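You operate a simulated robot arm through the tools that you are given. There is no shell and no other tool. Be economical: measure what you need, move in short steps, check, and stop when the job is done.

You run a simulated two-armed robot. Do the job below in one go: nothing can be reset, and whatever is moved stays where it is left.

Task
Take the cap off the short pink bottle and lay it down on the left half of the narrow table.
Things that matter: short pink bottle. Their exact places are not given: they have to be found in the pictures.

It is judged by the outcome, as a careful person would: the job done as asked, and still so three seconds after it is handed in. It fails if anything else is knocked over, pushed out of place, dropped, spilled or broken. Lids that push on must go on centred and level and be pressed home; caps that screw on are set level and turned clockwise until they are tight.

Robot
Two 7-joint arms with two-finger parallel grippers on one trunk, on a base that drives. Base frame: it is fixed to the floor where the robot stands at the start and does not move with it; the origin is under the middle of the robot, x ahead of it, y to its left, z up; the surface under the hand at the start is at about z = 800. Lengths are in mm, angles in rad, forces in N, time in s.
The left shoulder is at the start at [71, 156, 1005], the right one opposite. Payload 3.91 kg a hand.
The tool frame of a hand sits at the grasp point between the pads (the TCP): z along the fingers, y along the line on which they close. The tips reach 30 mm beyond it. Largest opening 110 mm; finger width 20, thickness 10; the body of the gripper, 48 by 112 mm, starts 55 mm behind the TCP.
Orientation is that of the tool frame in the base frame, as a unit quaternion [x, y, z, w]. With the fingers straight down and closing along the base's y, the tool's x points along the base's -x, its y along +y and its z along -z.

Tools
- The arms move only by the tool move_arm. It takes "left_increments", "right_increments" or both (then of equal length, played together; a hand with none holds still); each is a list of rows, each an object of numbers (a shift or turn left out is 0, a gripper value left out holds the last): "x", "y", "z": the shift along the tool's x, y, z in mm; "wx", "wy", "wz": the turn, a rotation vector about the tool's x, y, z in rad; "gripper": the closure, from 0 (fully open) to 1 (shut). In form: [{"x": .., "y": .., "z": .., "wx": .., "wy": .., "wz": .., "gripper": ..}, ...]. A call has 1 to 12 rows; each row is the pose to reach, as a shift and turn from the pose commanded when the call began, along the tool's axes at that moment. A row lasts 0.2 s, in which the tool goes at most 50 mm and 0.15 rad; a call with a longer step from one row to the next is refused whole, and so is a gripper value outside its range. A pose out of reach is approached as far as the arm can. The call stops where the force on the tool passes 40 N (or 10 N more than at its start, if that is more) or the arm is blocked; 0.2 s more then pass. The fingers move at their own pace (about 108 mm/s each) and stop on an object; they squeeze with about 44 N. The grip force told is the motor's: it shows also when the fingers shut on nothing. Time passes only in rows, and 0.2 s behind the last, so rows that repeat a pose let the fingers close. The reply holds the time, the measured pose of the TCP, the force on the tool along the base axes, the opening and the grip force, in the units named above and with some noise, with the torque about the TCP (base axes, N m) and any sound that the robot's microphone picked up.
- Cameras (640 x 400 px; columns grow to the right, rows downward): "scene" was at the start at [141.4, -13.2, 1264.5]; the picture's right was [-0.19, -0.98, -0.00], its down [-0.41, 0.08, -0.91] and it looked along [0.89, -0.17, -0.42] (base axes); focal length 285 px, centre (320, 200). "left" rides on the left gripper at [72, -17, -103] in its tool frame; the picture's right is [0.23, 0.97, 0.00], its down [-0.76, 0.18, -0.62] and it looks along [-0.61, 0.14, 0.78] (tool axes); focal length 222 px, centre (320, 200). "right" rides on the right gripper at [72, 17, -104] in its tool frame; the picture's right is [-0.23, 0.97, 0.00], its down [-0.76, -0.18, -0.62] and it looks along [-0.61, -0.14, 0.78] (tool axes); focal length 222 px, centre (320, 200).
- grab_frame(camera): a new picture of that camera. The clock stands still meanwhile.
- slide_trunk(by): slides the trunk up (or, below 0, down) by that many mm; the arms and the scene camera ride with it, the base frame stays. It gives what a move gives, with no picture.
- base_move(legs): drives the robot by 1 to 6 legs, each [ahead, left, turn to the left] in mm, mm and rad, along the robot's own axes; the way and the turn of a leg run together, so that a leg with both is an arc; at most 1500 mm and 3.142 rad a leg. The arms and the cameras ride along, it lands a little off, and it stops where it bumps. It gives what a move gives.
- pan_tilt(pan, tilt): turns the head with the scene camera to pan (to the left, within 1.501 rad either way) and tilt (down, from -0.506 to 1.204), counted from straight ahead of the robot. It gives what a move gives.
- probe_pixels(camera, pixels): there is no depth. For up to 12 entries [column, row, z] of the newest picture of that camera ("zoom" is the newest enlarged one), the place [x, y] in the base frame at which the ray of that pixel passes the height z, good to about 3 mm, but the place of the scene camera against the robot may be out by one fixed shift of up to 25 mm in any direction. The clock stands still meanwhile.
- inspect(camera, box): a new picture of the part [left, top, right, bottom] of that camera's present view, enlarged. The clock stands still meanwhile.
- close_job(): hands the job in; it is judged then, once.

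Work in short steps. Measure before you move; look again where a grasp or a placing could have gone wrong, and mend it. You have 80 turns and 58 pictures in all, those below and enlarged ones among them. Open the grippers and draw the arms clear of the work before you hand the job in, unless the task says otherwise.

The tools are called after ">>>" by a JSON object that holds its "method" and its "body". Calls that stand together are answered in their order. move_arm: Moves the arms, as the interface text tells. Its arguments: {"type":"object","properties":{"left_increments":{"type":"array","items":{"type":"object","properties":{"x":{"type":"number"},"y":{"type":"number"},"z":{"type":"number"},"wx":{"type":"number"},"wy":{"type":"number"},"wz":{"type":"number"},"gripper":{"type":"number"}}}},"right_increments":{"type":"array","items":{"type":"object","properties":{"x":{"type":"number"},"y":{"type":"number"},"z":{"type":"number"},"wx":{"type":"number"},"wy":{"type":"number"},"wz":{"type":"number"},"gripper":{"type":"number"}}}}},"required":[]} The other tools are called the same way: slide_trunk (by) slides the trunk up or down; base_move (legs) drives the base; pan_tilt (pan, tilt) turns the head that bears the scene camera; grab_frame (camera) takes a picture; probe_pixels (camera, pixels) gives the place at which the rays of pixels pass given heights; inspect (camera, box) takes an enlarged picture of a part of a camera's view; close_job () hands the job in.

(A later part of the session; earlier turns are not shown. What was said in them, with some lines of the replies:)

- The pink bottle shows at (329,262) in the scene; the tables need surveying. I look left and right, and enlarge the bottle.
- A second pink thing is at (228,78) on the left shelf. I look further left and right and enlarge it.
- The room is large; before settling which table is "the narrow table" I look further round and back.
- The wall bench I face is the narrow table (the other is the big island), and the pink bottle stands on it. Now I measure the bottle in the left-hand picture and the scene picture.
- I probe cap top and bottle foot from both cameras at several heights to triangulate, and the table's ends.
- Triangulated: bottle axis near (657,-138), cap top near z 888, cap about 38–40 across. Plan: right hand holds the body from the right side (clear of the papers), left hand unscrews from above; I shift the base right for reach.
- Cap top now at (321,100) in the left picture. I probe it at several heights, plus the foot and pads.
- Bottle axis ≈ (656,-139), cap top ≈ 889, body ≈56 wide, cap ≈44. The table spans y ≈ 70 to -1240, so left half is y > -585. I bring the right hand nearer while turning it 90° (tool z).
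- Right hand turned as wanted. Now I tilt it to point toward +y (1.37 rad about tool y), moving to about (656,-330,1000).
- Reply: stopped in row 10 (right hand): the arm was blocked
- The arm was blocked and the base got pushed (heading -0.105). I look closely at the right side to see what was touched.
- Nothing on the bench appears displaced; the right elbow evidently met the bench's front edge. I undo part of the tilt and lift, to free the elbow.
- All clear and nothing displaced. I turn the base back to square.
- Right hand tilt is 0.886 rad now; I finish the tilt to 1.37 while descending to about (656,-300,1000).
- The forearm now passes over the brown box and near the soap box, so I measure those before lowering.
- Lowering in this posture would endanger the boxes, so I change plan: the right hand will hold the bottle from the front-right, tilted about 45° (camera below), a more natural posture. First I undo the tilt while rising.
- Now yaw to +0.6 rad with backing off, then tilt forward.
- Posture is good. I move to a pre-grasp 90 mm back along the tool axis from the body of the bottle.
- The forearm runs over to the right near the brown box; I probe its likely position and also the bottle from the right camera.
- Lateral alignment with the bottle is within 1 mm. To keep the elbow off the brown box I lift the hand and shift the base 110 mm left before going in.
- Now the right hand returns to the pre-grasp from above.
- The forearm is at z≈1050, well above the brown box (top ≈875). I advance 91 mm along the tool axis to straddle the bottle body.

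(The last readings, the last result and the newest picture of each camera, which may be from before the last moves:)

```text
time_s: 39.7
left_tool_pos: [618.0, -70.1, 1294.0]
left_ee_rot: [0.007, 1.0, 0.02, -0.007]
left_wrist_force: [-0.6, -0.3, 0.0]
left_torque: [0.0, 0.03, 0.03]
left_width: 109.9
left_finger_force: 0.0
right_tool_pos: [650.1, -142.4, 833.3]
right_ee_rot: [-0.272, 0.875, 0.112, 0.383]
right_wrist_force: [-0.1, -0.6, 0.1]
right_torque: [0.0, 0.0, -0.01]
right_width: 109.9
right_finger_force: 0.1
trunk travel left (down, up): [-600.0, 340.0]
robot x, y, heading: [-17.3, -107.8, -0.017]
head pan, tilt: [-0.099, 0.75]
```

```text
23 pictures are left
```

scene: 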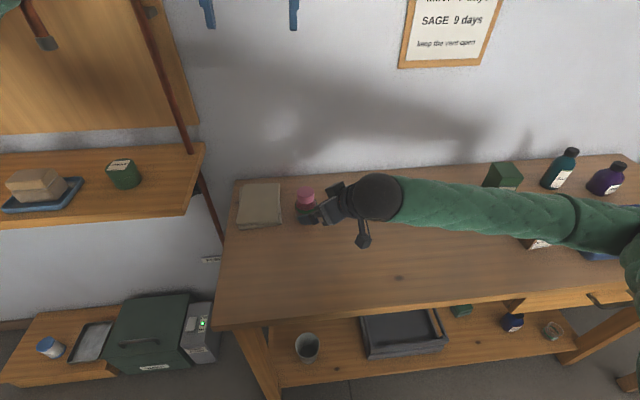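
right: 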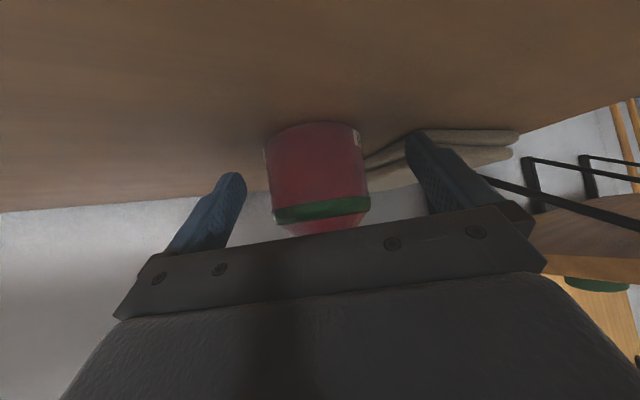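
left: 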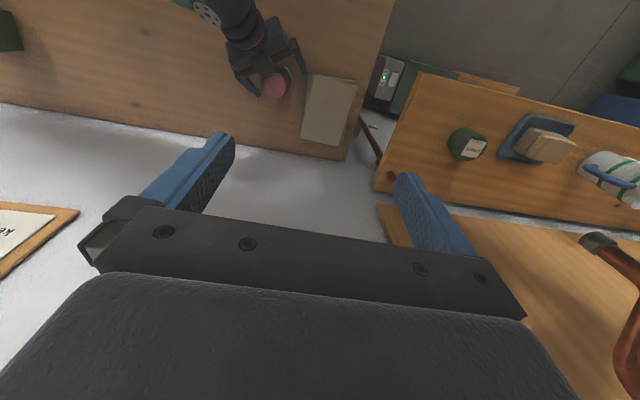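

The bottle sits midway between the right fingers (bottle 265–370, tips 235/415). I close the right gripper and let it settle.

>>> {"method": "move_arm", "body": {"right_increments": [{"gripper": 0.3}, {"gripper": 0.45}, {"gripper": 0.6}, {"gripper": 0.7}, {"gripper": 0.7}]}}

>>> {"method": "grab_frame", "body": {"camera": "right"}}

>>> {"method": "inspect", "body": {"camera": "left", "box": [200, 30, 360, 130]}}

```text
time_s: 40.9
left_tool_pos: [617.3, -70.3, 1293.3]
left_ee_rot: [0.007, 1.0, 0.02, -0.007]
left_wrist_force: [0.3, 0.0, -1.0]
left_torque: [0.01, 0.0, -0.04]
left_width: 110.3
left_finger_force: 0.0
right_tool_pos: [648.3, -142.3, 834.0]
right_ee_rot: [-0.272, 0.876, 0.111, 0.383]
right_wrist_force: [0.6, 0.8, 1.0]
right_torque: [0.05, 0.0, 0.01]
right_width: 58.6
right_finger_force: 44.3
trunk travel left (down, up): [-600.0, 340.0]
robot x, y, heading: [-16.4, -105.0, -0.013]
head pan, tilt: [-0.099, 0.75]
```

```text
22 pictures are left
```

right: 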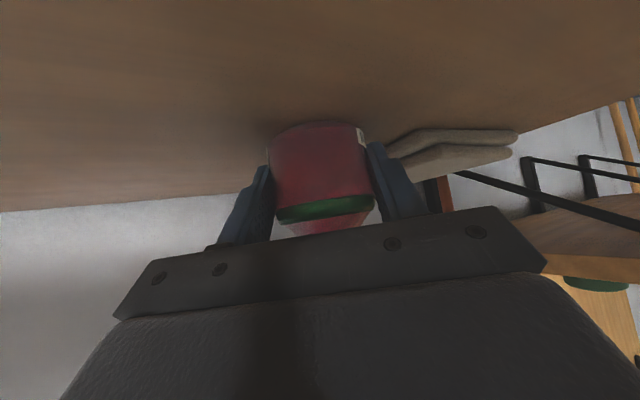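

```text
4.00 times, centred on (280, 80) of left
```

zoom: 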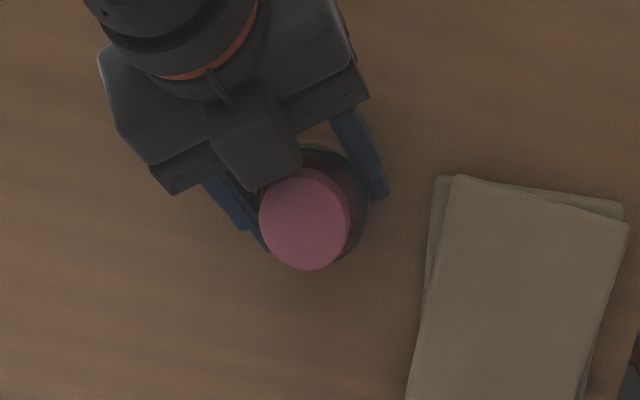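

A dark block on top of the right gripper appears close to the cap. I look at it from the scene camera before bringing the left hand in.

>>> {"method": "inspect", "body": {"camera": "scene", "box": [260, 150, 420, 250]}}

```text
4.00 times, centred on (340, 200) of scene
```

zoom: 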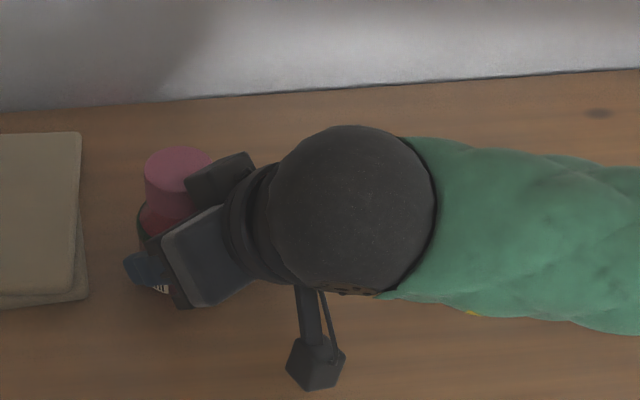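

I triangulate the block's tip against the cap top from both views.

>>> {"method": "probe_pixels", "body": {"camera": "zoom", "pixels": [[178, 165, 889], [188, 188, 890], [188, 188, 910], [188, 188, 930], [250, 158, 910], [250, 158, 930], [205, 207, 900]]}}

>>> {"method": "probe_pixels", "body": {"camera": "left", "pixels": [[276, 85, 889], [271, 74.5, 890], [271, 74.5, 910], [271, 74.5, 930], [275, 68, 910], [275, 68, 930], [253, 56, 910], [253, 56, 930]]}}

```text
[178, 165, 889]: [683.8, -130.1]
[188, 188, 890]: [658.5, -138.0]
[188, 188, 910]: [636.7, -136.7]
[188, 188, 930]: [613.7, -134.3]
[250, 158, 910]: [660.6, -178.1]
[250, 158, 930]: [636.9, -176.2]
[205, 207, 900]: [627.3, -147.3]
```

```text
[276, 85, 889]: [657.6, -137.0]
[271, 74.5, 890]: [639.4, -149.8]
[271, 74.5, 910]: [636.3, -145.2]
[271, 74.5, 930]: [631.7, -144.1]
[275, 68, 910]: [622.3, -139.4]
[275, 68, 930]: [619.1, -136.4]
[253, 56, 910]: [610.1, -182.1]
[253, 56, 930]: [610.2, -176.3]
```

The block's corner is only ~5 mm from the cap, too tight for the left fingers. I reopen, tilt the hand flatter by 0.17 rad and hold with the finger ends, then regrasp.

>>> {"method": "move_arm", "body": {"right_increments": [{"gripper": 0.3}, {"gripper": 0.0}, {"gripper": 0.0}, {"x": 1, "y": 0, "z": -3, "wy": -0.085}, {"x": 2.4, "y": -1, "z": -6, "wy": -0.17}, {"x": 2.4, "y": -1, "z": -6, "wy": -0.17}]}}

>>> {"method": "grab_frame", "body": {"camera": "right"}}

```text
time_s: 42.3
left_tool_pos: [618.0, -68.8, 1294.3]
left_ee_rot: [0.007, 1.0, 0.02, -0.006]
left_wrist_force: [-0.5, -0.2, -0.5]
left_torque: [0.0, -0.01, -0.01]
left_width: 110.0
left_finger_force: 0.0
right_tool_pos: [645.7, -145.7, 835.3]
right_ee_rot: [-0.261, 0.84, 0.133, 0.456]
right_wrist_force: [0.0, -0.2, 0.2]
right_torque: [0.01, -0.01, -0.06]
right_width: 110.1
right_finger_force: 0.0
trunk travel left (down, up): [-600.0, 340.0]
robot x, y, heading: [-20.5, -105.9, -0.011]
head pan, tilt: [-0.099, 0.75]
```

```text
19 pictures are left
```

right: 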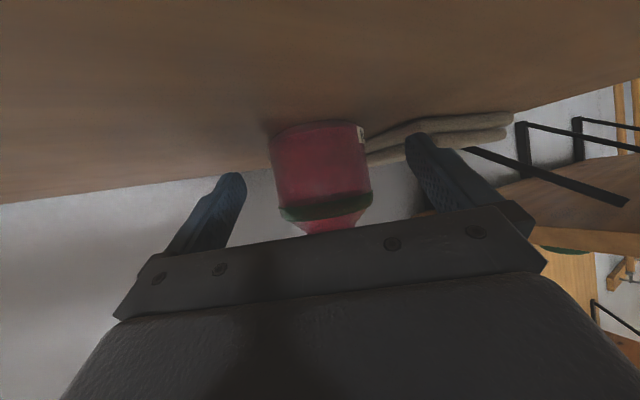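

Well centred. I close the right gripper again, and bring the left hand level and above the cap (TCP at z≈965).

>>> {"method": "move_arm", "body": {"right_increments": [{"gripper": 0.3}, {"gripper": 0.45}, {"gripper": 0.6}, {"gripper": 0.7}, {"gripper": 0.7}]}}

>>> {"method": "move_arm", "body": {"left_increments": [{"x": -6, "y": -12, "z": 41, "wx": 0.005, "wy": -0.002}, {"x": -11, "y": -24, "z": 82, "wx": 0.01, "wy": -0.004}, {"x": -17, "y": -36, "z": 123, "wx": 0.015, "wy": -0.006}, {"x": -22, "y": -48, "z": 164, "wx": 0.02, "wy": -0.008}, {"x": -30, "y": -58, "z": 205, "wx": 0.03, "wy": -0.01}, {"x": -38, "y": -68, "z": 246, "wx": 0.035, "wy": -0.012}, {"x": -42, "y": -78, "z": 287, "wx": 0.04, "wy": -0.012}, {"x": -44, "y": -82, "z": 325, "wx": 0.04, "wy": -0.012}]}}

>>> {"method": "grab_frame", "body": {"camera": "left"}}

>>> {"method": "grab_frame", "body": {"camera": "scene"}}

```text
time_s: 43.5
left_tool_pos: [618.2, -70.4, 1293.1]
left_ee_rot: [0.008, 1.0, 0.02, -0.007]
left_wrist_force: [0.9, -0.3, -0.5]
left_torque: [-0.02, 0.03, 0.03]
left_width: 110.1
left_finger_force: 0.0
right_tool_pos: [643.6, -145.3, 835.9]
right_ee_rot: [-0.262, 0.839, 0.135, 0.457]
right_wrist_force: [-0.9, -0.2, 0.5]
right_torque: [0.07, 0.03, 0.03]
right_width: 58.3
right_finger_force: 44.3
trunk travel left (down, up): [-600.0, 340.0]
robot x, y, heading: [-19.0, -104.6, -0.01]
head pan, tilt: [-0.099, 0.75]
```

```text
time_s: 45.3
left_tool_pos: [655.2, -140.8, 978.3]
left_ee_rot: [0.007, 1.0, 0.002, 0.006]
left_wrist_force: [-1.8, 0.2, -0.7]
left_torque: [0.03, -0.01, -0.02]
left_width: 109.8
left_finger_force: 0.0
right_tool_pos: [641.3, -149.3, 841.8]
right_ee_rot: [-0.261, 0.839, 0.135, 0.459]
right_wrist_force: [-0.7, -1.0, -1.1]
right_torque: [0.05, 0.02, 0.01]
right_width: 58.4
right_finger_force: 43.9
trunk travel left (down, up): [-600.0, 340.0]
robot x, y, heading: [-14.6, -105.4, -0.01]
head pan, tilt: [-0.099, 0.75]
```

```text
18 pictures are left
```

left: 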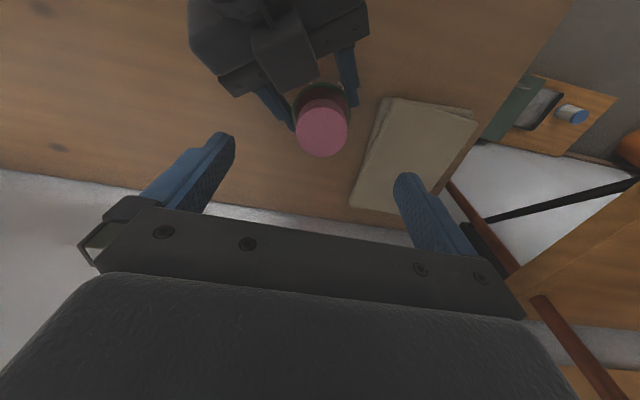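

```text
17 pictures are left
```

scene: 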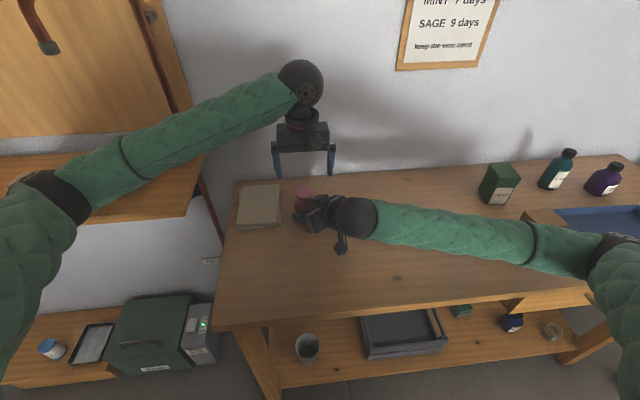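

The hands are in place; the right hand reads ~6 mm higher than before, so the bottle may be slightly lifted (I will mind this). I measure the cap in the left view.

>>> {"method": "inspect", "body": {"camera": "left", "box": [240, 60, 400, 160]}}

>>> {"method": "probe_pixels", "body": {"camera": "left", "pixels": [[321, 129, 889], [321, 129, 895], [295, 129, 889], [347, 129, 889], [321, 156, 889]]}}

```text
4.00 times, centred on (320, 110) of left
```

zoom: 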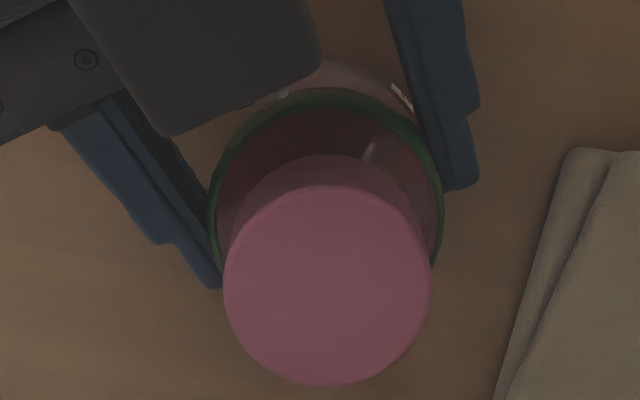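

```text
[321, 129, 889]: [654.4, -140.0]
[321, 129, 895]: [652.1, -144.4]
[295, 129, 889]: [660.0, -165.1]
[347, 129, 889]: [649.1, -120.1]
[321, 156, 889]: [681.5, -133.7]
```

Cap top centre ≈ (656,-139.5), within 2 mm of the left TCP. I descend 75 mm so the fingers flank the cap.

>>> {"method": "move_arm", "body": {"left_increments": [{"y": 1, "z": 20, "wy": 0.006}, {"y": 1, "z": 40, "wy": 0.012}, {"y": 1, "z": 60, "wy": 0.012}, {"y": 1, "z": 75, "wy": 0.012}]}}

>>> {"method": "grab_frame", "body": {"camera": "left"}}

```text
time_s: 46.5
left_tool_pos: [648.3, -144.7, 920.9]
left_ee_rot: [0.005, 1.0, 0.0, 0.019]
left_wrist_force: [-0.8, 0.5, -0.4]
left_torque: [0.01, 0.01, -0.01]
left_width: 110.2
left_finger_force: 0.0
right_tool_pos: [630.6, -149.9, 843.1]
right_ee_rot: [-0.263, 0.836, 0.137, 0.462]
right_wrist_force: [0.1, 0.1, -1.8]
right_torque: [-0.01, -0.01, 0.0]
right_width: 58.1
right_finger_force: 43.5
trunk travel left (down, up): [-600.0, 340.0]
robot x, y, heading: [-28.1, -104.1, -0.006]
head pan, tilt: [-0.099, 0.75]
stopped in row 4 (left hand): the arm was blocked; the commanded pose is now the measured one
```

```text
15 pictures are left
```

left: 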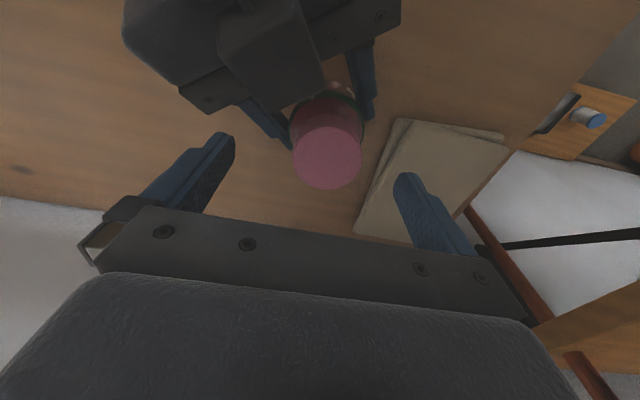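

Something on the left arm (not the hand) is blocked, perhaps the elbow on the left shelf. I look at the scene.

>>> {"method": "pan_tilt", "body": {"pan": 0.3, "tilt": 0.75}}

>>> {"method": "grab_frame", "body": {"camera": "scene"}}

```text
time_s: 47.4
left_tool_pos: [648.8, -143.4, 919.7]
left_ee_rot: [0.006, 1.0, 0.003, 0.017]
left_wrist_force: [-0.1, 0.4, -0.4]
left_torque: [-0.02, 0.0, 0.0]
left_width: 110.1
left_finger_force: 0.0
right_tool_pos: [629.8, -149.2, 846.9]
right_ee_rot: [-0.263, 0.835, 0.137, 0.464]
right_wrist_force: [-0.9, 0.1, -1.7]
right_torque: [0.02, 0.02, -0.01]
right_width: 58.5
right_finger_force: 44.4
trunk travel left (down, up): [-600.0, 340.0]
robot x, y, heading: [-22.3, -105.3, -0.005]
head pan, tilt: [0.3, 0.75]
```

```text
14 pictures are left
```

scene: 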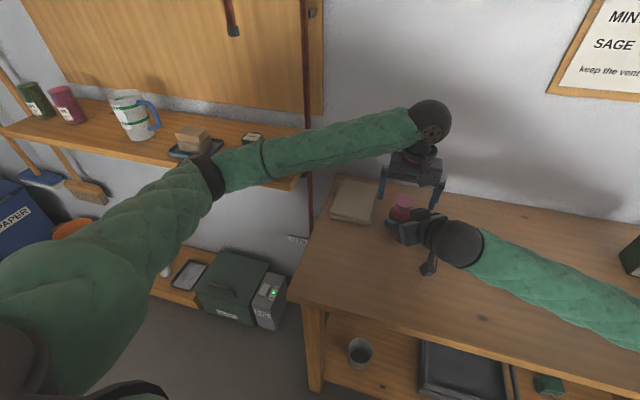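

The left forearm lies on the left shelf's front edge and pushed the robot back a little. I lift the left hand off first and see how the right one settles.

>>> {"method": "move_arm", "body": {"left_increments": [{"z": -40}, {"z": -80}, {"z": -120}, {"z": -150}, {"z": -150}]}}

>>> {"method": "inspect", "body": {"camera": "scene", "box": [140, 60, 460, 260]}}

```text
time_s: 48.6
left_tool_pos: [656.4, -140.9, 1058.6]
left_ee_rot: [0.007, 1.0, -0.003, 0.007]
left_wrist_force: [-0.6, 0.2, 0.9]
left_torque: [0.01, -0.03, 0.0]
left_width: 110.1
left_finger_force: 0.0
right_tool_pos: [641.7, -149.0, 837.2]
right_ee_rot: [-0.263, 0.839, 0.134, 0.457]
right_wrist_force: [-1.3, -0.5, -0.8]
right_torque: [-0.01, 0.02, -0.04]
right_width: 58.2
right_finger_force: 44.3
trunk travel left (down, up): [-600.0, 340.0]
robot x, y, heading: [-17.0, -111.7, -0.009]
head pan, tilt: [0.3, 0.75]
```

```text
2.00 times, centred on (300, 160) of scene
```

zoom: 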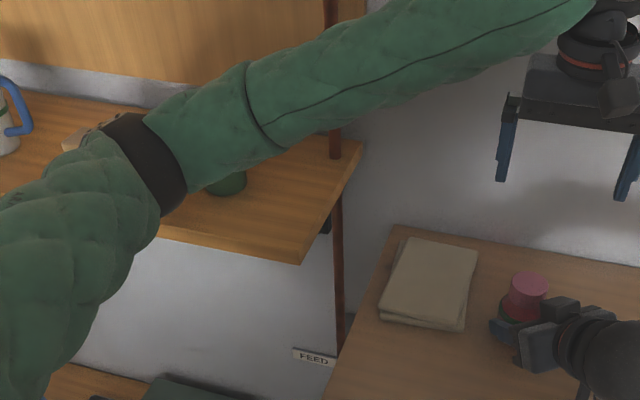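

Both settled; the bottle is practically back on the table (837 vs 836). I release it, retreat the right hand, and raise the left further.

>>> {"method": "move_arm", "body": {"right_increments": [{"gripper": 0.3}, {"gripper": 0.0}, {"gripper": 0.0}, {"gripper": 0.0}]}}

>>> {"method": "move_arm", "body": {"right_increments": [{"z": -25}, {"z": -50}, {"z": -75}, {"z": -100}], "left_increments": [{"z": -30}, {"z": -60}, {"z": -90}, {"z": -120}]}}

>>> {"method": "slide_trunk", "body": {"by": 120}}

>>> {"method": "base_move", "body": {"legs": [[0, -100, 0]]}}

>>> {"method": "grab_frame", "body": {"camera": "scene"}}

```text
time_s: 49.6
left_tool_pos: [659.6, -136.6, 1056.3]
left_ee_rot: [0.005, 1.0, -0.001, 0.005]
left_wrist_force: [0.2, 0.0, -0.7]
left_torque: [-0.01, -0.01, -0.02]
left_width: 110.1
left_finger_force: 0.0
right_tool_pos: [643.0, -144.7, 835.7]
right_ee_rot: [-0.264, 0.84, 0.135, 0.455]
right_wrist_force: [0.8, 0.2, 0.6]
right_torque: [-0.02, -0.03, -0.02]
right_width: 110.0
right_finger_force: 0.2
trunk travel left (down, up): [-600.0, 340.0]
robot x, y, heading: [-19.8, -105.5, -0.006]
head pan, tilt: [0.3, 0.75]
```

```text
time_s: 50.6
left_tool_pos: [655.6, -140.1, 1173.8]
left_ee_rot: [0.005, 1.0, 0.0, 0.005]
left_wrist_force: [0.1, -0.2, -0.6]
left_torque: [-0.03, 0.0, -0.01]
left_width: 110.1
left_finger_force: 0.0
right_tool_pos: [570.5, -193.0, 891.8]
right_ee_rot: [-0.263, 0.84, 0.135, 0.456]
right_wrist_force: [0.0, -0.5, -0.9]
right_torque: [0.02, 0.01, -0.03]
right_width: 110.0
right_finger_force: 0.0
trunk travel left (down, up): [-600.0, 340.0]
robot x, y, heading: [-25.1, -107.4, -0.007]
head pan, tilt: [0.3, 0.75]
```

```text
time_s: 52.1
left_tool_pos: [656.7, -138.1, 1293.0]
left_ee_rot: [0.005, 1.0, -0.002, 0.005]
left_wrist_force: [0.0, 0.4, -0.2]
left_torque: [0.0, 0.02, 0.01]
left_width: 109.9
left_finger_force: 0.0
right_tool_pos: [571.2, -193.6, 1011.1]
right_ee_rot: [-0.262, 0.84, 0.134, 0.456]
right_wrist_force: [0.2, -0.1, 0.0]
right_torque: [-0.02, -0.05, -0.01]
right_width: 109.8
right_finger_force: 0.0
trunk travel left (down, up): [-720.0, 220.0]
robot x, y, heading: [-21.4, -106.8, -0.007]
head pan, tilt: [0.3, 0.75]
```

```text
time_s: 53.2
left_tool_pos: [656.4, -242.5, 1292.4]
left_ee_rot: [0.006, 1.0, -0.001, 0.005]
left_wrist_force: [0.9, -0.7, -0.4]
left_torque: [0.04, 0.0, 0.0]
left_width: 110.1
left_finger_force: 0.1
right_tool_pos: [571.9, -295.8, 1012.2]
right_ee_rot: [-0.263, 0.84, 0.135, 0.456]
right_wrist_force: [0.6, 0.1, -1.4]
right_torque: [0.0, 0.02, 0.0]
right_width: 110.3
right_finger_force: 0.0
trunk travel left (down, up): [-720.0, 220.0]
robot x, y, heading: [-21.7, -209.5, -0.003]
head pan, tilt: [0.3, 0.75]
```

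```text
12 pictures are left
```

scene: 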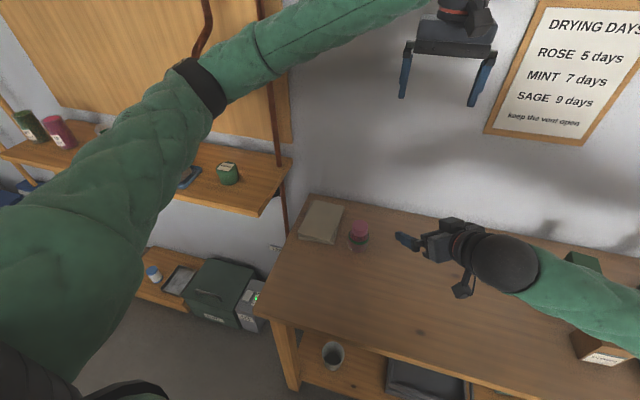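

Bottle upright and everything in place. With trunk higher and base further right, I bring the right hand back to the bottle: lower to pre-grasp, then advance.

>>> {"method": "move_arm", "body": {"right_increments": [{"x": 14, "y": 17, "z": 23}, {"x": 27, "y": 34, "z": 46}, {"x": 41, "y": 51, "z": 70}, {"x": 54, "y": 68, "z": 93}, {"x": 68, "y": 85, "z": 116}, {"x": 68, "y": 85, "z": 116}]}}

>>> {"method": "grab_frame", "body": {"camera": "right"}}

```text
time_s: 54.6
left_tool_pos: [656.5, -238.6, 1292.8]
left_ee_rot: [0.006, 1.0, -0.002, 0.006]
left_wrist_force: [0.2, 0.2, 0.2]
left_torque: [-0.02, 0.01, 0.0]
left_width: 110.1
left_finger_force: 0.0
right_tool_pos: [571.9, -238.5, 941.7]
right_ee_rot: [-0.267, 0.837, 0.138, 0.457]
right_wrist_force: [-0.5, 0.5, 0.1]
right_torque: [-0.01, 0.0, -0.03]
right_width: 110.2
right_finger_force: 0.0
right hand out of reach, approached as far as the arm can: row 3, 4, 5, 6
trunk travel left (down, up): [-720.0, 220.0]
robot x, y, heading: [-21.2, -212.4, -0.008]
head pan, tilt: [0.3, 0.75]
```

```text
11 pictures are left
```

right: 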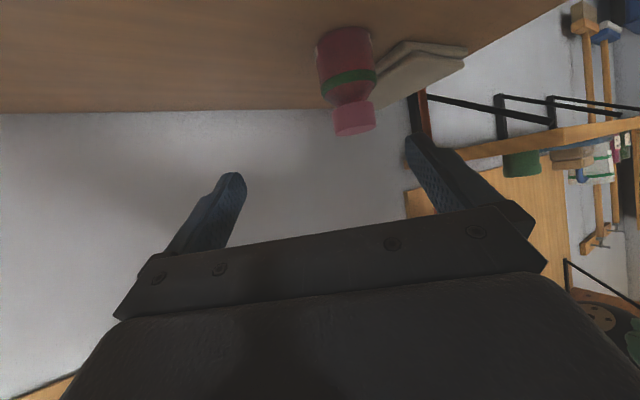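

With the trunk this high the right hand cannot reach low enough; at +150 it could. I raise the hand, lower the trunk 120 mm.

>>> {"method": "move_arm", "body": {"right_increments": [{"x": -33, "z": -22}, {"x": -67, "z": -44}, {"x": -100, "z": -66}, {"x": -100, "z": -66}]}}

>>> {"method": "slide_trunk", "body": {"by": -120}}

```text
time_s: 55.6
left_tool_pos: [656.2, -241.0, 1293.3]
left_ee_rot: [0.005, 1.0, 0.0, 0.006]
left_wrist_force: [-0.4, -0.5, 0.1]
left_torque: [-0.01, -0.03, -0.02]
left_width: 110.3
left_finger_force: 0.2
right_tool_pos: [569.5, -237.5, 1062.5]
right_ee_rot: [-0.263, 0.839, 0.136, 0.456]
right_wrist_force: [-0.3, -0.3, 0.4]
right_torque: [0.01, -0.01, -0.03]
right_width: 110.1
right_finger_force: 0.0
trunk travel left (down, up): [-720.0, 220.0]
robot x, y, heading: [-21.4, -210.9, -0.004]
head pan, tilt: [0.3, 0.75]
```

```text
time_s: 57.1
left_tool_pos: [643.6, -234.3, 1183.3]
left_ee_rot: [0.007, 1.0, -0.005, 0.011]
left_wrist_force: [-1.2, -0.2, 0.4]
left_torque: [-0.02, -0.02, 0.01]
left_width: 109.9
left_finger_force: 0.1
right_tool_pos: [560.8, -235.0, 951.5]
right_ee_rot: [-0.265, 0.838, 0.128, 0.459]
right_wrist_force: [0.0, 0.8, -0.1]
right_torque: [-0.02, -0.01, -0.01]
right_width: 110.1
right_finger_force: 0.1
trunk travel left (down, up): [-600.0, 340.0]
robot x, y, heading: [-21.5, -212.8, -0.013]
head pan, tilt: [0.3, 0.75]
```

Both hands came down only ~110 and shifted ~10 mm back: something may be touching. I look.

>>> {"method": "pan_tilt", "body": {"pan": -0.2, "tilt": 0.75}}

>>> {"method": "grab_frame", "body": {"camera": "scene"}}

```text
time_s: 58.1
left_tool_pos: [643.2, -235.6, 1180.8]
left_ee_rot: [0.008, 1.0, -0.005, 0.011]
left_wrist_force: [-0.5, 0.0, 0.3]
left_torque: [0.03, 0.03, 0.0]
left_width: 109.8
left_finger_force: 0.1
right_tool_pos: [560.1, -234.3, 950.1]
right_ee_rot: [-0.264, 0.838, 0.129, 0.46]
right_wrist_force: [0.6, -0.3, 0.2]
right_torque: [0.01, 0.01, 0.05]
right_width: 110.0
right_finger_force: 0.0
trunk travel left (down, up): [-600.0, 340.0]
robot x, y, heading: [-20.0, -208.1, -0.009]
head pan, tilt: [-0.201, 0.75]
```

```text
10 pictures are left
```

scene: 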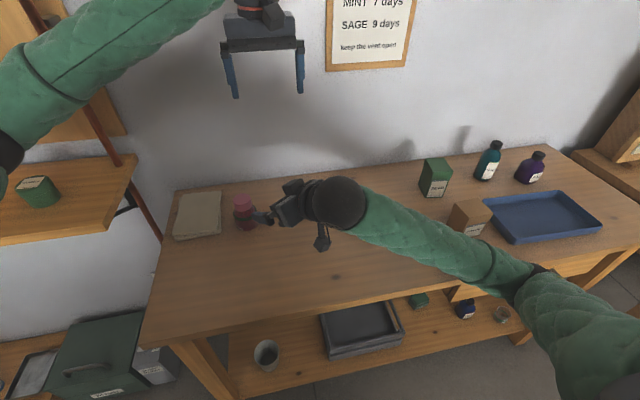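

The right elbow has sagged onto the bench's front edge. I raise the trunk again and retrace to the earlier right-hand pose (~(550,-378,1110)) where the elbow stood high.

>>> {"method": "slide_trunk", "body": {"by": 120}}

>>> {"method": "move_arm", "body": {"right_increments": [{"x": 5, "y": -24, "z": -19}, {"x": 5, "y": -48, "z": -38}, {"x": 5, "y": -72, "z": -57}, {"x": 5, "y": -96, "z": -76}, {"x": 5, "y": -112, "z": -95}]}}

>>> {"method": "grab_frame", "body": {"camera": "scene"}}

```text
time_s: 59.6
left_tool_pos: [654.6, -240.5, 1292.5]
left_ee_rot: [0.005, 1.0, -0.001, 0.006]
left_wrist_force: [0.3, 0.5, -0.2]
left_torque: [0.0, 0.0, -0.01]
left_width: 110.1
left_finger_force: 0.0
right_tool_pos: [569.3, -237.1, 1063.1]
right_ee_rot: [-0.263, 0.84, 0.135, 0.456]
right_wrist_force: [0.1, 0.0, -0.7]
right_torque: [0.04, 0.01, 0.0]
right_width: 110.3
right_finger_force: 0.0
trunk travel left (down, up): [-720.0, 220.0]
robot x, y, heading: [-18.6, -208.4, -0.004]
head pan, tilt: [-0.201, 0.75]
```

```text
time_s: 60.8
left_tool_pos: [656.1, -240.0, 1292.9]
left_ee_rot: [0.005, 1.0, -0.001, 0.006]
left_wrist_force: [0.3, 1.2, -0.1]
left_torque: [-0.04, 0.0, -0.03]
left_width: 110.1
left_finger_force: 0.0
right_tool_pos: [569.9, -375.5, 1111.4]
right_ee_rot: [-0.264, 0.839, 0.136, 0.456]
right_wrist_force: [-0.5, 0.2, -0.4]
right_torque: [0.0, 0.01, 0.0]
right_width: 109.9
right_finger_force: 0.0
right hand out of reach, approached as far as the arm can: row 5
trunk travel left (down, up): [-720.0, 220.0]
robot x, y, heading: [-24.0, -202.8, -0.006]
head pan, tilt: [-0.201, 0.75]
```

```text
9 pictures are left
```

scene: 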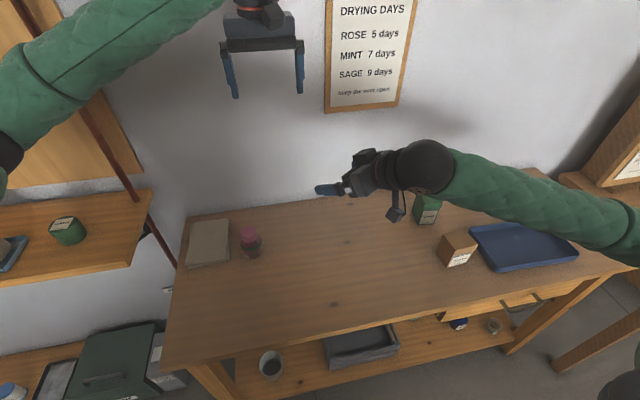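

The elbow is high again. I lower the trunk 120 and then go to the pre-grasp as before.

>>> {"method": "slide_trunk", "body": {"by": -120}}

```text
time_s: 62.3
left_tool_pos: [656.1, -240.5, 1174.2]
left_ee_rot: [0.004, 1.0, -0.002, 0.005]
left_wrist_force: [-0.2, -0.4, -0.2]
left_torque: [0.01, 0.0, 0.0]
left_width: 110.0
left_finger_force: 0.0
right_tool_pos: [569.7, -376.4, 992.3]
right_ee_rot: [-0.264, 0.839, 0.136, 0.455]
right_wrist_force: [-0.6, 0.5, -0.2]
right_torque: [0.0, -0.01, -0.02]
right_width: 109.8
right_finger_force: 0.1
trunk travel left (down, up): [-600.0, 340.0]
robot x, y, heading: [-19.5, -207.4, -0.008]
head pan, tilt: [-0.201, 0.75]
```

>>> {"method": "move_arm", "body": {"right_increments": [{"x": 5, "y": 30, "z": 29}, {"x": 10, "y": 60, "z": 58}, {"x": 15, "y": 90, "z": 87}, {"x": 20, "y": 120, "z": 115}, {"x": 24, "y": 150, "z": 144}]}}

```text
time_s: 63.7
left_tool_pos: [642.5, -257.6, 1177.3]
left_ee_rot: [0.019, 1.0, -0.005, 0.008]
left_wrist_force: [0.1, 0.6, 0.1]
left_torque: [-0.04, 0.01, -0.01]
left_width: 109.9
left_finger_force: 0.0
right_tool_pos: [568.6, -219.8, 897.9]
right_ee_rot: [-0.252, 0.843, 0.118, 0.46]
right_wrist_force: [0.0, -0.7, -0.2]
right_torque: [0.01, -0.01, 0.03]
right_width: 110.2
right_finger_force: 0.0
trunk travel left (down, up): [-600.0, 340.0]
robot x, y, heading: [-26.7, -220.8, -0.035]
head pan, tilt: [-0.201, 0.75]
stopped in row 5 (right hand): the arm was blocked; the commanded pose is now the measured one
```

Blocked by the elbow at the bench edge again. Standing farther back and more to the left should free both elbows (the right was fine at base y≈-105; the left forearm then clears the shelf front). I retreat the right hand first.

>>> {"method": "move_arm", "body": {"right_increments": [{"x": -5, "y": -30, "z": -29}, {"x": -10, "y": -60, "z": -58}, {"x": -15, "y": -90, "z": -87}, {"x": -20, "y": -120, "z": -115}, {"x": -24, "y": -150, "z": -140}]}}

>>> {"method": "base_move", "body": {"legs": [[-95, 0, 0.028], [0, 85, 0]]}}

>>> {"method": "grab_frame", "body": {"camera": "scene"}}

```text
time_s: 64.9
left_tool_pos: [649.7, -266.1, 1172.6]
left_ee_rot: [0.018, 1.0, -0.002, 0.006]
left_wrist_force: [-0.6, 0.1, -1.1]
left_torque: [0.04, 0.02, 0.0]
left_width: 110.1
left_finger_force: 0.1
right_tool_pos: [567.0, -405.3, 993.8]
right_ee_rot: [-0.251, 0.844, 0.126, 0.458]
right_wrist_force: [-0.1, -0.6, 0.2]
right_torque: [0.02, 0.04, 0.02]
right_width: 110.1
right_finger_force: 0.0
trunk travel left (down, up): [-600.0, 340.0]
robot x, y, heading: [-26.8, -217.7, -0.034]
head pan, tilt: [-0.201, 0.75]
```

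```text
time_s: 66.7
left_tool_pos: [556.6, -158.1, 1173.2]
left_ee_rot: [0.005, 1.0, -0.001, 0.005]
left_wrist_force: [0.4, 0.4, 0.0]
left_torque: [-0.05, -0.01, 0.02]
left_width: 110.1
left_finger_force: 0.1
right_tool_pos: [477.5, -298.2, 992.7]
right_ee_rot: [-0.263, 0.841, 0.13, 0.454]
right_wrist_force: [0.5, 0.2, 0.2]
right_torque: [-0.03, 0.01, 0.0]
right_width: 110.3
right_finger_force: 0.1
trunk travel left (down, up): [-600.0, 340.0]
robot x, y, heading: [-123.0, -124.9, -0.005]
head pan, tilt: [-0.201, 0.75]
```

```text
8 pictures are left
```

scene: 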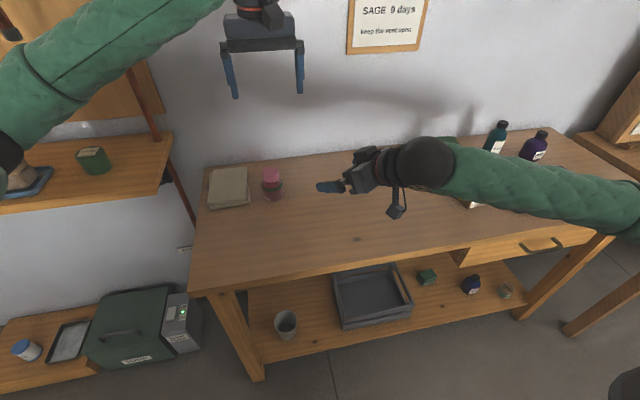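

Everything stands as before. Right hand to pre-grasp from here.

>>> {"method": "move_arm", "body": {"right_increments": [{"x": 2, "y": 8, "z": 34}, {"x": 4, "y": 15, "z": 69}, {"x": 6, "y": 22, "z": 103}, {"x": 8, "y": 29, "z": 138}, {"x": 8, "y": 34, "z": 172}, {"x": 8, "y": 34, "z": 172}]}}

```text
time_s: 68.1
left_tool_pos: [555.9, -159.1, 1172.4]
left_ee_rot: [0.004, 1.0, -0.001, 0.005]
left_wrist_force: [-0.4, 0.6, 0.4]
left_torque: [0.0, -0.01, -0.03]
left_width: 110.1
left_finger_force: 0.1
right_tool_pos: [575.3, -194.4, 892.2]
right_ee_rot: [-0.263, 0.841, 0.131, 0.455]
right_wrist_force: [-0.6, 0.1, -0.3]
right_torque: [0.0, 0.02, 0.02]
right_width: 109.8
right_finger_force: 0.0
trunk travel left (down, up): [-600.0, 340.0]
robot x, y, heading: [-124.0, -126.2, -0.008]
head pan, tilt: [-0.201, 0.75]
```

Reached without blocking. Before gripping I bring the left hand over the cap to z≈985 to see that its arm is free.

>>> {"method": "move_arm", "body": {"left_increments": [{"x": -16, "y": 3, "z": 30}, {"x": -33, "y": 6, "z": 60}, {"x": -49, "y": 10, "z": 92}, {"x": -65, "y": 13, "z": 125}, {"x": -82, "y": 16, "z": 156}, {"x": -98, "y": 20, "z": 188}, {"x": -98, "y": 20, "z": 188}]}}

```text
time_s: 69.7
left_tool_pos: [656.5, -140.1, 986.0]
left_ee_rot: [0.005, 1.0, 0.0, 0.005]
left_wrist_force: [0.1, 0.3, 0.2]
left_torque: [-0.04, -0.01, -0.02]
left_width: 109.8
left_finger_force: 0.0
right_tool_pos: [574.7, -194.8, 892.8]
right_ee_rot: [-0.263, 0.84, 0.131, 0.456]
right_wrist_force: [0.6, -0.5, 0.6]
right_torque: [-0.01, -0.03, -0.01]
right_width: 110.0
right_finger_force: 0.1
trunk travel left (down, up): [-600.0, 340.0]
robot x, y, heading: [-119.4, -128.3, -0.009]
head pan, tilt: [-0.201, 0.75]
```

No lean now. The right hand advances 101 mm and grips the body; then I check the cap from the left camera.

>>> {"method": "move_arm", "body": {"right_increments": [{"x": 1, "y": 2, "z": 25}, {"x": 1, "y": 2, "z": 50}, {"x": 1, "y": 2, "z": 76}, {"x": 1, "y": 2, "z": 101}, {"x": 1, "y": 2, "z": 101}, {"x": 1, "y": 2, "z": 101, "gripper": 0.3}, {"x": 1, "y": 2, "z": 101, "gripper": 0.45}, {"x": 1, "y": 2, "z": 101, "gripper": 0.6}, {"x": 1, "y": 2, "z": 101, "gripper": 0.7}, {"x": 1, "y": 2, "z": 101, "gripper": 0.7}]}}

>>> {"method": "inspect", "body": {"camera": "left", "box": [200, 30, 440, 180]}}

```text
time_s: 71.9
left_tool_pos: [657.6, -140.0, 985.9]
left_ee_rot: [0.004, 1.0, -0.001, 0.006]
left_wrist_force: [-0.1, 0.6, -0.4]
left_torque: [-0.03, 0.04, -0.02]
left_width: 110.1
left_finger_force: 0.1
right_tool_pos: [643.8, -148.7, 835.3]
right_ee_rot: [-0.262, 0.84, 0.13, 0.456]
right_wrist_force: [0.4, 1.6, 0.3]
right_torque: [0.09, 0.05, 0.02]
right_width: 58.4
right_finger_force: 43.9
trunk travel left (down, up): [-600.0, 340.0]
robot x, y, heading: [-121.1, -124.0, -0.006]
head pan, tilt: [-0.201, 0.75]
```

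```text
2.67 times, centred on (320, 105) of left
```

zoom: 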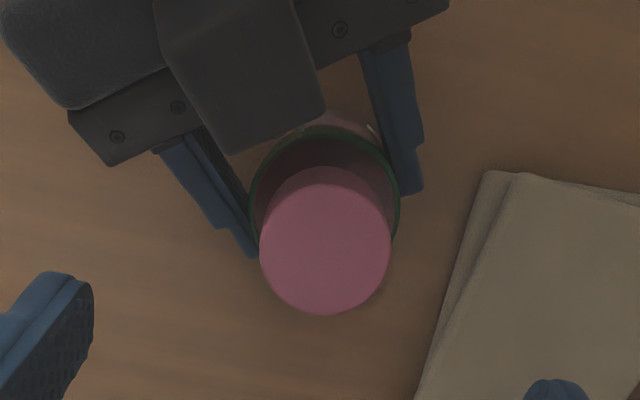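

Bottle gripped, upright. Cap centre is at zoom (325,243); I probe it.

>>> {"method": "probe_pixels", "body": {"camera": "zoom", "pixels": [[325, 243, 887], [325, 243, 892], [260, 240, 889], [391, 240, 889]]}}

```text
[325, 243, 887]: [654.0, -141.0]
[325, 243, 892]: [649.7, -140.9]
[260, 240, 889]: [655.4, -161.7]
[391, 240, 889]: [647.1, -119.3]
```

Cap axis ≈ (654.5,-140.5). I descend the left hand 84 mm to TCP z≈902.

>>> {"method": "move_arm", "body": {"left_increments": [{"x": 1, "z": 22, "wy": 0.005}, {"x": 2, "z": 44, "wy": 0.01}, {"x": 3, "z": 66, "wy": 0.011}, {"x": 3.4, "z": 84, "wy": 0.011}, {"x": 3.4, "z": 84, "wy": 0.011}]}}

```text
time_s: 73.1
left_tool_pos: [654.2, -140.9, 902.6]
left_ee_rot: [0.005, 1.0, -0.001, -0.001]
left_wrist_force: [-0.1, -0.5, 0.2]
left_torque: [-0.02, 0.03, 0.02]
left_width: 110.0
left_finger_force: 0.0
right_tool_pos: [642.7, -148.0, 835.5]
right_ee_rot: [-0.262, 0.84, 0.131, 0.456]
right_wrist_force: [1.0, 0.1, 0.4]
right_torque: [0.0, 0.0, -0.04]
right_width: 58.1
right_finger_force: 44.0
trunk travel left (down, up): [-600.0, 340.0]
robot x, y, heading: [-123.8, -126.8, -0.005]
head pan, tilt: [-0.201, 0.75]
```

Exactly as commanded, nothing touched. I close the left gripper on the cap.

>>> {"method": "move_arm", "body": {"left_increments": [{"gripper": 0.3}, {"gripper": 0.45}, {"gripper": 0.6}, {"gripper": 0.75}, {"gripper": 0.75}]}}

>>> {"method": "grab_frame", "body": {"camera": "left"}}

```text
time_s: 74.3
left_tool_pos: [653.7, -141.6, 903.6]
left_ee_rot: [0.004, 1.0, -0.001, 0.0]
left_wrist_force: [0.3, 9.6, 1.5]
left_torque: [0.35, -0.01, 0.03]
left_width: 41.8
left_finger_force: 43.7
right_tool_pos: [643.7, -147.2, 836.1]
right_ee_rot: [-0.263, 0.84, 0.131, 0.456]
right_wrist_force: [0.8, -9.0, 0.9]
right_torque: [0.35, 0.05, -0.11]
right_width: 58.3
right_finger_force: 44.4
trunk travel left (down, up): [-600.0, 340.0]
robot x, y, heading: [-120.9, -127.2, -0.007]
head pan, tilt: [-0.201, 0.75]
heard: snap
```

```text
6 pictures are left
```

left: 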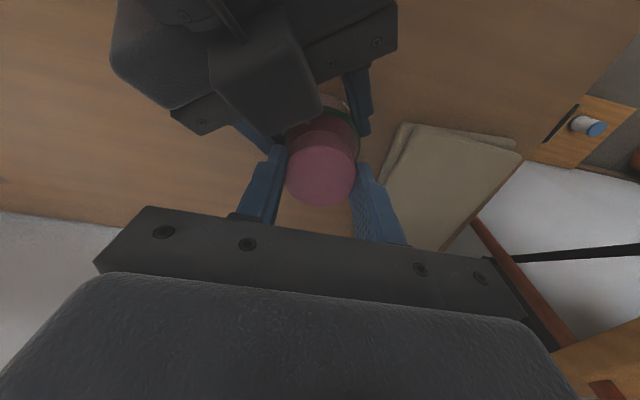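

Cap gripped (41.8 mm) and a snap was heard, so the cap may be a snap-on that has let go. I lift just 6 mm and read the forces.

>>> {"method": "move_arm", "body": {"left_increments": [{"z": -2}, {"z": -4}, {"z": -6}, {"z": -6}]}}

>>> {"method": "inspect", "body": {"camera": "left", "box": [240, 70, 400, 220]}}

```text
time_s: 75.3
left_tool_pos: [653.7, -141.4, 909.2]
left_ee_rot: [0.004, 1.0, -0.002, 0.0]
left_wrist_force: [0.2, 0.4, 0.1]
left_torque: [-0.01, 0.03, 0.02]
left_width: 41.4
left_finger_force: 44.3
right_tool_pos: [642.9, -147.0, 836.9]
right_ee_rot: [-0.263, 0.84, 0.131, 0.456]
right_wrist_force: [0.3, 0.0, 0.8]
right_torque: [0.07, 0.03, 0.0]
right_width: 58.4
right_finger_force: 44.4
trunk travel left (down, up): [-600.0, 340.0]
robot x, y, heading: [-121.6, -128.3, -0.004]
head pan, tilt: [-0.201, 0.75]
```

```text
2.67 times, centred on (320, 145) of left
```

zoom: 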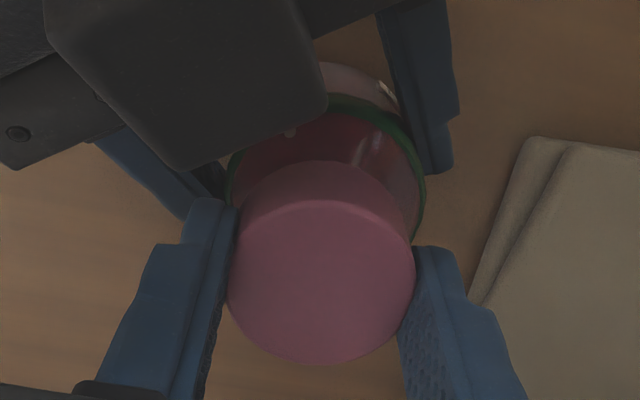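

The lateral force vanished and the lift met no resistance: the cap is free. I lift it straight up 70 mm.

>>> {"method": "move_arm", "body": {"left_increments": [{"z": -10}, {"z": -25}, {"z": -45}, {"z": -70}]}}

>>> {"method": "grab_frame", "body": {"camera": "left"}}

```text
time_s: 76.3
left_tool_pos: [653.8, -138.8, 978.6]
left_ee_rot: [0.004, 1.0, -0.001, -0.001]
left_wrist_force: [-1.1, -0.3, -0.7]
left_torque: [0.01, 0.08, -0.06]
left_width: 41.5
left_finger_force: 43.9
right_tool_pos: [643.7, -146.7, 834.8]
right_ee_rot: [-0.262, 0.841, 0.131, 0.456]
right_wrist_force: [-1.9, -1.0, 1.6]
right_torque: [0.02, 0.05, 0.07]
right_width: 58.1
right_finger_force: 43.9
trunk travel left (down, up): [-600.0, 340.0]
robot x, y, heading: [-122.7, -134.5, -0.005]
head pan, tilt: [-0.201, 0.75]
```

```text
4 pictures are left
```

left: 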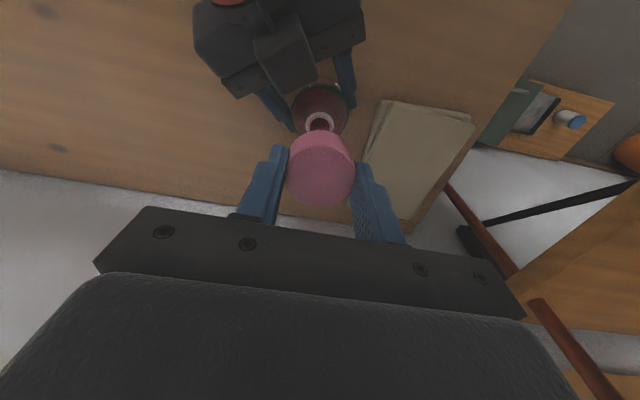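

The cap is off and the bottle's neck is bare, bottle upright. I release the bottle and withdraw the right hand back and away.

>>> {"method": "move_arm", "body": {"right_increments": [{"gripper": 0.4}, {"gripper": 0.2}, {"gripper": 0.0}, {"gripper": 0.0}, {"z": -25}, {"z": -50}, {"z": -75}, {"z": -100}]}}

>>> {"method": "move_arm", "body": {"right_increments": [{"x": -2, "y": -20, "z": -29}, {"x": -4, "y": -40, "z": -59}, {"x": -6, "y": -60, "z": -88}, {"x": -8, "y": -80, "z": -118}, {"x": -10, "y": -102, "z": -147}]}}

```text
time_s: 78.1
left_tool_pos: [653.8, -138.2, 979.3]
left_ee_rot: [0.004, 1.0, -0.001, 0.0]
left_wrist_force: [-0.1, 0.2, 0.4]
left_torque: [0.0, -0.01, -0.03]
left_width: 41.0
left_finger_force: 44.0
right_tool_pos: [574.1, -192.9, 891.5]
right_ee_rot: [-0.262, 0.84, 0.131, 0.456]
right_wrist_force: [-1.4, -1.2, 0.0]
right_torque: [0.02, -0.01, 0.02]
right_width: 110.0
right_finger_force: 0.0
trunk travel left (down, up): [-600.0, 340.0]
robot x, y, heading: [-121.0, -131.4, -0.006]
head pan, tilt: [-0.201, 0.75]
```

```text
time_s: 79.3
left_tool_pos: [653.6, -139.2, 978.9]
left_ee_rot: [0.005, 1.0, -0.001, 0.0]
left_wrist_force: [0.0, 0.5, 0.5]
left_torque: [0.0, -0.02, -0.03]
left_width: 41.0
left_finger_force: 44.0
right_tool_pos: [532.5, -343.1, 984.0]
right_ee_rot: [-0.263, 0.84, 0.131, 0.457]
right_wrist_force: [-0.3, 0.7, -0.2]
right_torque: [0.02, -0.01, -0.02]
right_width: 110.0
right_finger_force: 0.0
trunk travel left (down, up): [-600.0, 340.0]
robot x, y, heading: [-126.9, -129.3, -0.001]
head pan, tilt: [-0.201, 0.75]
```

Right hand clear. I carry the cap to about (540,-190) and lower to TCP z≈850.

>>> {"method": "move_arm", "body": {"left_increments": [{"x": 38, "y": -17}, {"x": 76, "y": -34}, {"x": 114, "y": -51}, {"x": 114, "y": -51, "z": 40}, {"x": 114, "y": -51, "z": 80}, {"x": 114, "y": -51, "z": 115}, {"x": 114, "y": -51, "z": 129}, {"x": 114, "y": -51, "z": 129}]}}

>>> {"method": "grab_frame", "body": {"camera": "scene"}}

```text
time_s: 81.1
left_tool_pos: [539.4, -189.0, 849.1]
left_ee_rot: [0.005, 1.0, -0.001, -0.001]
left_wrist_force: [0.1, -0.1, -0.2]
left_torque: [-0.01, 0.0, 0.01]
left_width: 41.3
left_finger_force: 43.7
right_tool_pos: [532.5, -342.6, 982.5]
right_ee_rot: [-0.263, 0.84, 0.132, 0.456]
right_wrist_force: [-0.2, -0.8, 0.7]
right_torque: [-0.01, 0.01, -0.02]
right_width: 110.0
right_finger_force: 0.0
trunk travel left (down, up): [-600.0, 340.0]
robot x, y, heading: [-123.7, -125.1, -0.005]
head pan, tilt: [-0.201, 0.75]
```

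```text
3 pictures are left
```

scene: 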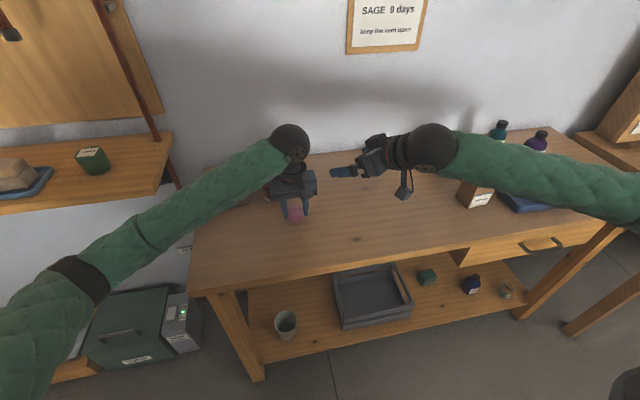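

No contact or lean. I lower in 2 mm steps and watch the force.

>>> {"method": "move_arm", "body": {"left_increments": [{"z": 3}, {"z": 6}, {"z": 8}, {"z": 10}, {"z": 10}]}}

```text
time_s: 82.3
left_tool_pos: [538.9, -190.7, 838.3]
left_ee_rot: [0.004, 1.0, -0.001, -0.001]
left_wrist_force: [0.7, 0.0, -0.7]
left_torque: [0.0, 0.02, 0.01]
left_width: 41.5
left_finger_force: 44.1
right_tool_pos: [532.8, -341.9, 982.2]
right_ee_rot: [-0.262, 0.841, 0.13, 0.456]
right_wrist_force: [-0.3, 0.6, -0.5]
right_torque: [-0.02, 0.0, -0.01]
right_width: 110.0
right_finger_force: 0.0
trunk travel left (down, up): [-600.0, 340.0]
robot x, y, heading: [-119.7, -125.1, -0.006]
head pan, tilt: [-0.201, 0.75]
```

>>> {"method": "move_arm", "body": {"left_increments": [{"z": 1}, {"z": 2}, {"z": 3}, {"z": 3}]}}

```text
time_s: 83.3
left_tool_pos: [538.0, -190.8, 834.7]
left_ee_rot: [0.004, 1.0, 0.0, -0.001]
left_wrist_force: [-0.3, 0.5, -0.1]
left_torque: [0.0, -0.02, 0.0]
left_width: 41.6
left_finger_force: 44.3
right_tool_pos: [533.3, -341.6, 982.5]
right_ee_rot: [-0.263, 0.84, 0.131, 0.456]
right_wrist_force: [-0.2, -0.6, -0.2]
right_torque: [0.0, 0.03, 0.0]
right_width: 110.0
right_finger_force: 0.1
trunk travel left (down, up): [-600.0, 340.0]
robot x, y, heading: [-119.9, -123.5, -0.006]
head pan, tilt: [-0.201, 0.75]
```

Still no contact at 834.7; I go on 1 mm a row, to at most z≈831.

>>> {"method": "move_arm", "body": {"left_increments": [{"z": 1}, {"z": 2}, {"z": 2}]}}

>>> {"method": "inspect", "body": {"camera": "scene", "box": [260, 170, 340, 240]}}

```text
time_s: 84.1
left_tool_pos: [538.8, -190.1, 834.8]
left_ee_rot: [0.005, 1.0, -0.002, 0.0]
left_wrist_force: [0.6, -0.5, 3.7]
left_torque: [0.02, 0.05, 0.03]
left_width: 41.6
left_finger_force: 44.4
right_tool_pos: [531.7, -342.0, 982.4]
right_ee_rot: [-0.263, 0.84, 0.132, 0.457]
right_wrist_force: [0.6, 0.1, -0.4]
right_torque: [0.03, 0.03, -0.01]
right_width: 110.0
right_finger_force: 0.1
trunk travel left (down, up): [-600.0, 340.0]
robot x, y, heading: [-119.0, -130.3, -0.003]
head pan, tilt: [-0.201, 0.75]
```

```text
5.71 times, centred on (300, 205) of scene
```

zoom: 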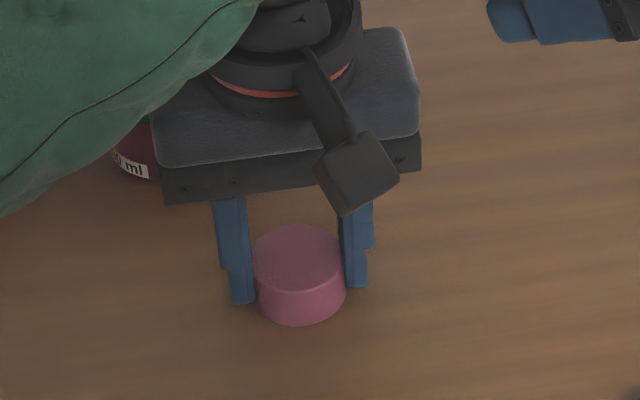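

Touchdown: 3.7 N upward and the cap stands flat on the table. I open the left gripper and rise straight up.

>>> {"method": "move_arm", "body": {"left_increments": [{"gripper": 0.5}, {"gripper": 0.3}, {"gripper": 0.1}, {"gripper": 0.0}, {"z": -20, "gripper": 0.0}, {"z": -50}, {"z": -90}, {"z": -130}, {"z": -170}, {"z": -210}]}}

>>> {"method": "move_arm", "body": {"left_increments": [{"y": 40}, {"y": 80}, {"y": 120}], "right_increments": [{"x": -20, "z": -15}, {"x": -40, "z": -30}, {"x": -60, "z": -45}]}}

>>> {"method": "grab_frame", "body": {"camera": "scene"}}

```text
time_s: 86.3
left_tool_pos: [538.1, -191.8, 1045.9]
left_ee_rot: [0.005, 1.0, -0.001, -0.001]
left_wrist_force: [0.6, 0.4, 0.1]
left_torque: [-0.03, -0.02, 0.04]
left_width: 110.0
left_finger_force: 0.1
right_tool_pos: [532.7, -342.4, 982.9]
right_ee_rot: [-0.263, 0.84, 0.131, 0.456]
right_wrist_force: [-0.5, -0.4, 0.1]
right_torque: [0.03, 0.0, 0.02]
right_width: 110.1
right_finger_force: 0.1
trunk travel left (down, up): [-600.0, 340.0]
robot x, y, heading: [-120.9, -128.9, -0.008]
head pan, tilt: [-0.201, 0.75]
```

```text
time_s: 87.1
left_tool_pos: [539.5, -70.4, 1044.9]
left_ee_rot: [0.005, 1.0, -0.002, 0.0]
left_wrist_force: [-0.2, 1.1, 0.2]
left_torque: [-0.04, 0.01, -0.03]
left_width: 109.9
left_finger_force: 0.0
right_tool_pos: [526.8, -342.9, 1056.3]
right_ee_rot: [-0.262, 0.841, 0.13, 0.456]
right_wrist_force: [0.4, 0.4, 1.0]
right_torque: [0.01, 0.06, -0.04]
right_width: 110.0
right_finger_force: 0.0
trunk travel left (down, up): [-600.0, 340.0]
robot x, y, heading: [-116.7, -128.3, -0.006]
head pan, tilt: [-0.201, 0.75]
```

```text
1 pictures are left
```

scene: 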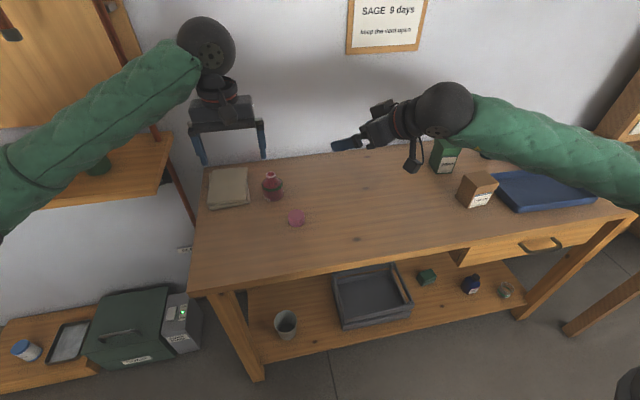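

The cap lies at (296,217) on the table's left half, the open bottle stands upright at (272,186), and both arms are clear with grippers open. I hand in.

>>> {"method": "close_job", "body": {}}

```text
The job is handed in.
```

The cap is off the short pink bottle and lies flat on the left half of the narrow table. The open bottle stands upright where it was, to within a few millimetres. I took "the narrow table" to be the wall bench the bottle stands on.

- **Cap:** it snapped free as the left gripper closed on it, so I lifted it off without turning it.
- **Contacts:** the right elbow met the bench's front edge three times. The left forearm once rested on the left shelf's front edge while the bottle was held. The pictures showed nothing knocked over or displaced.
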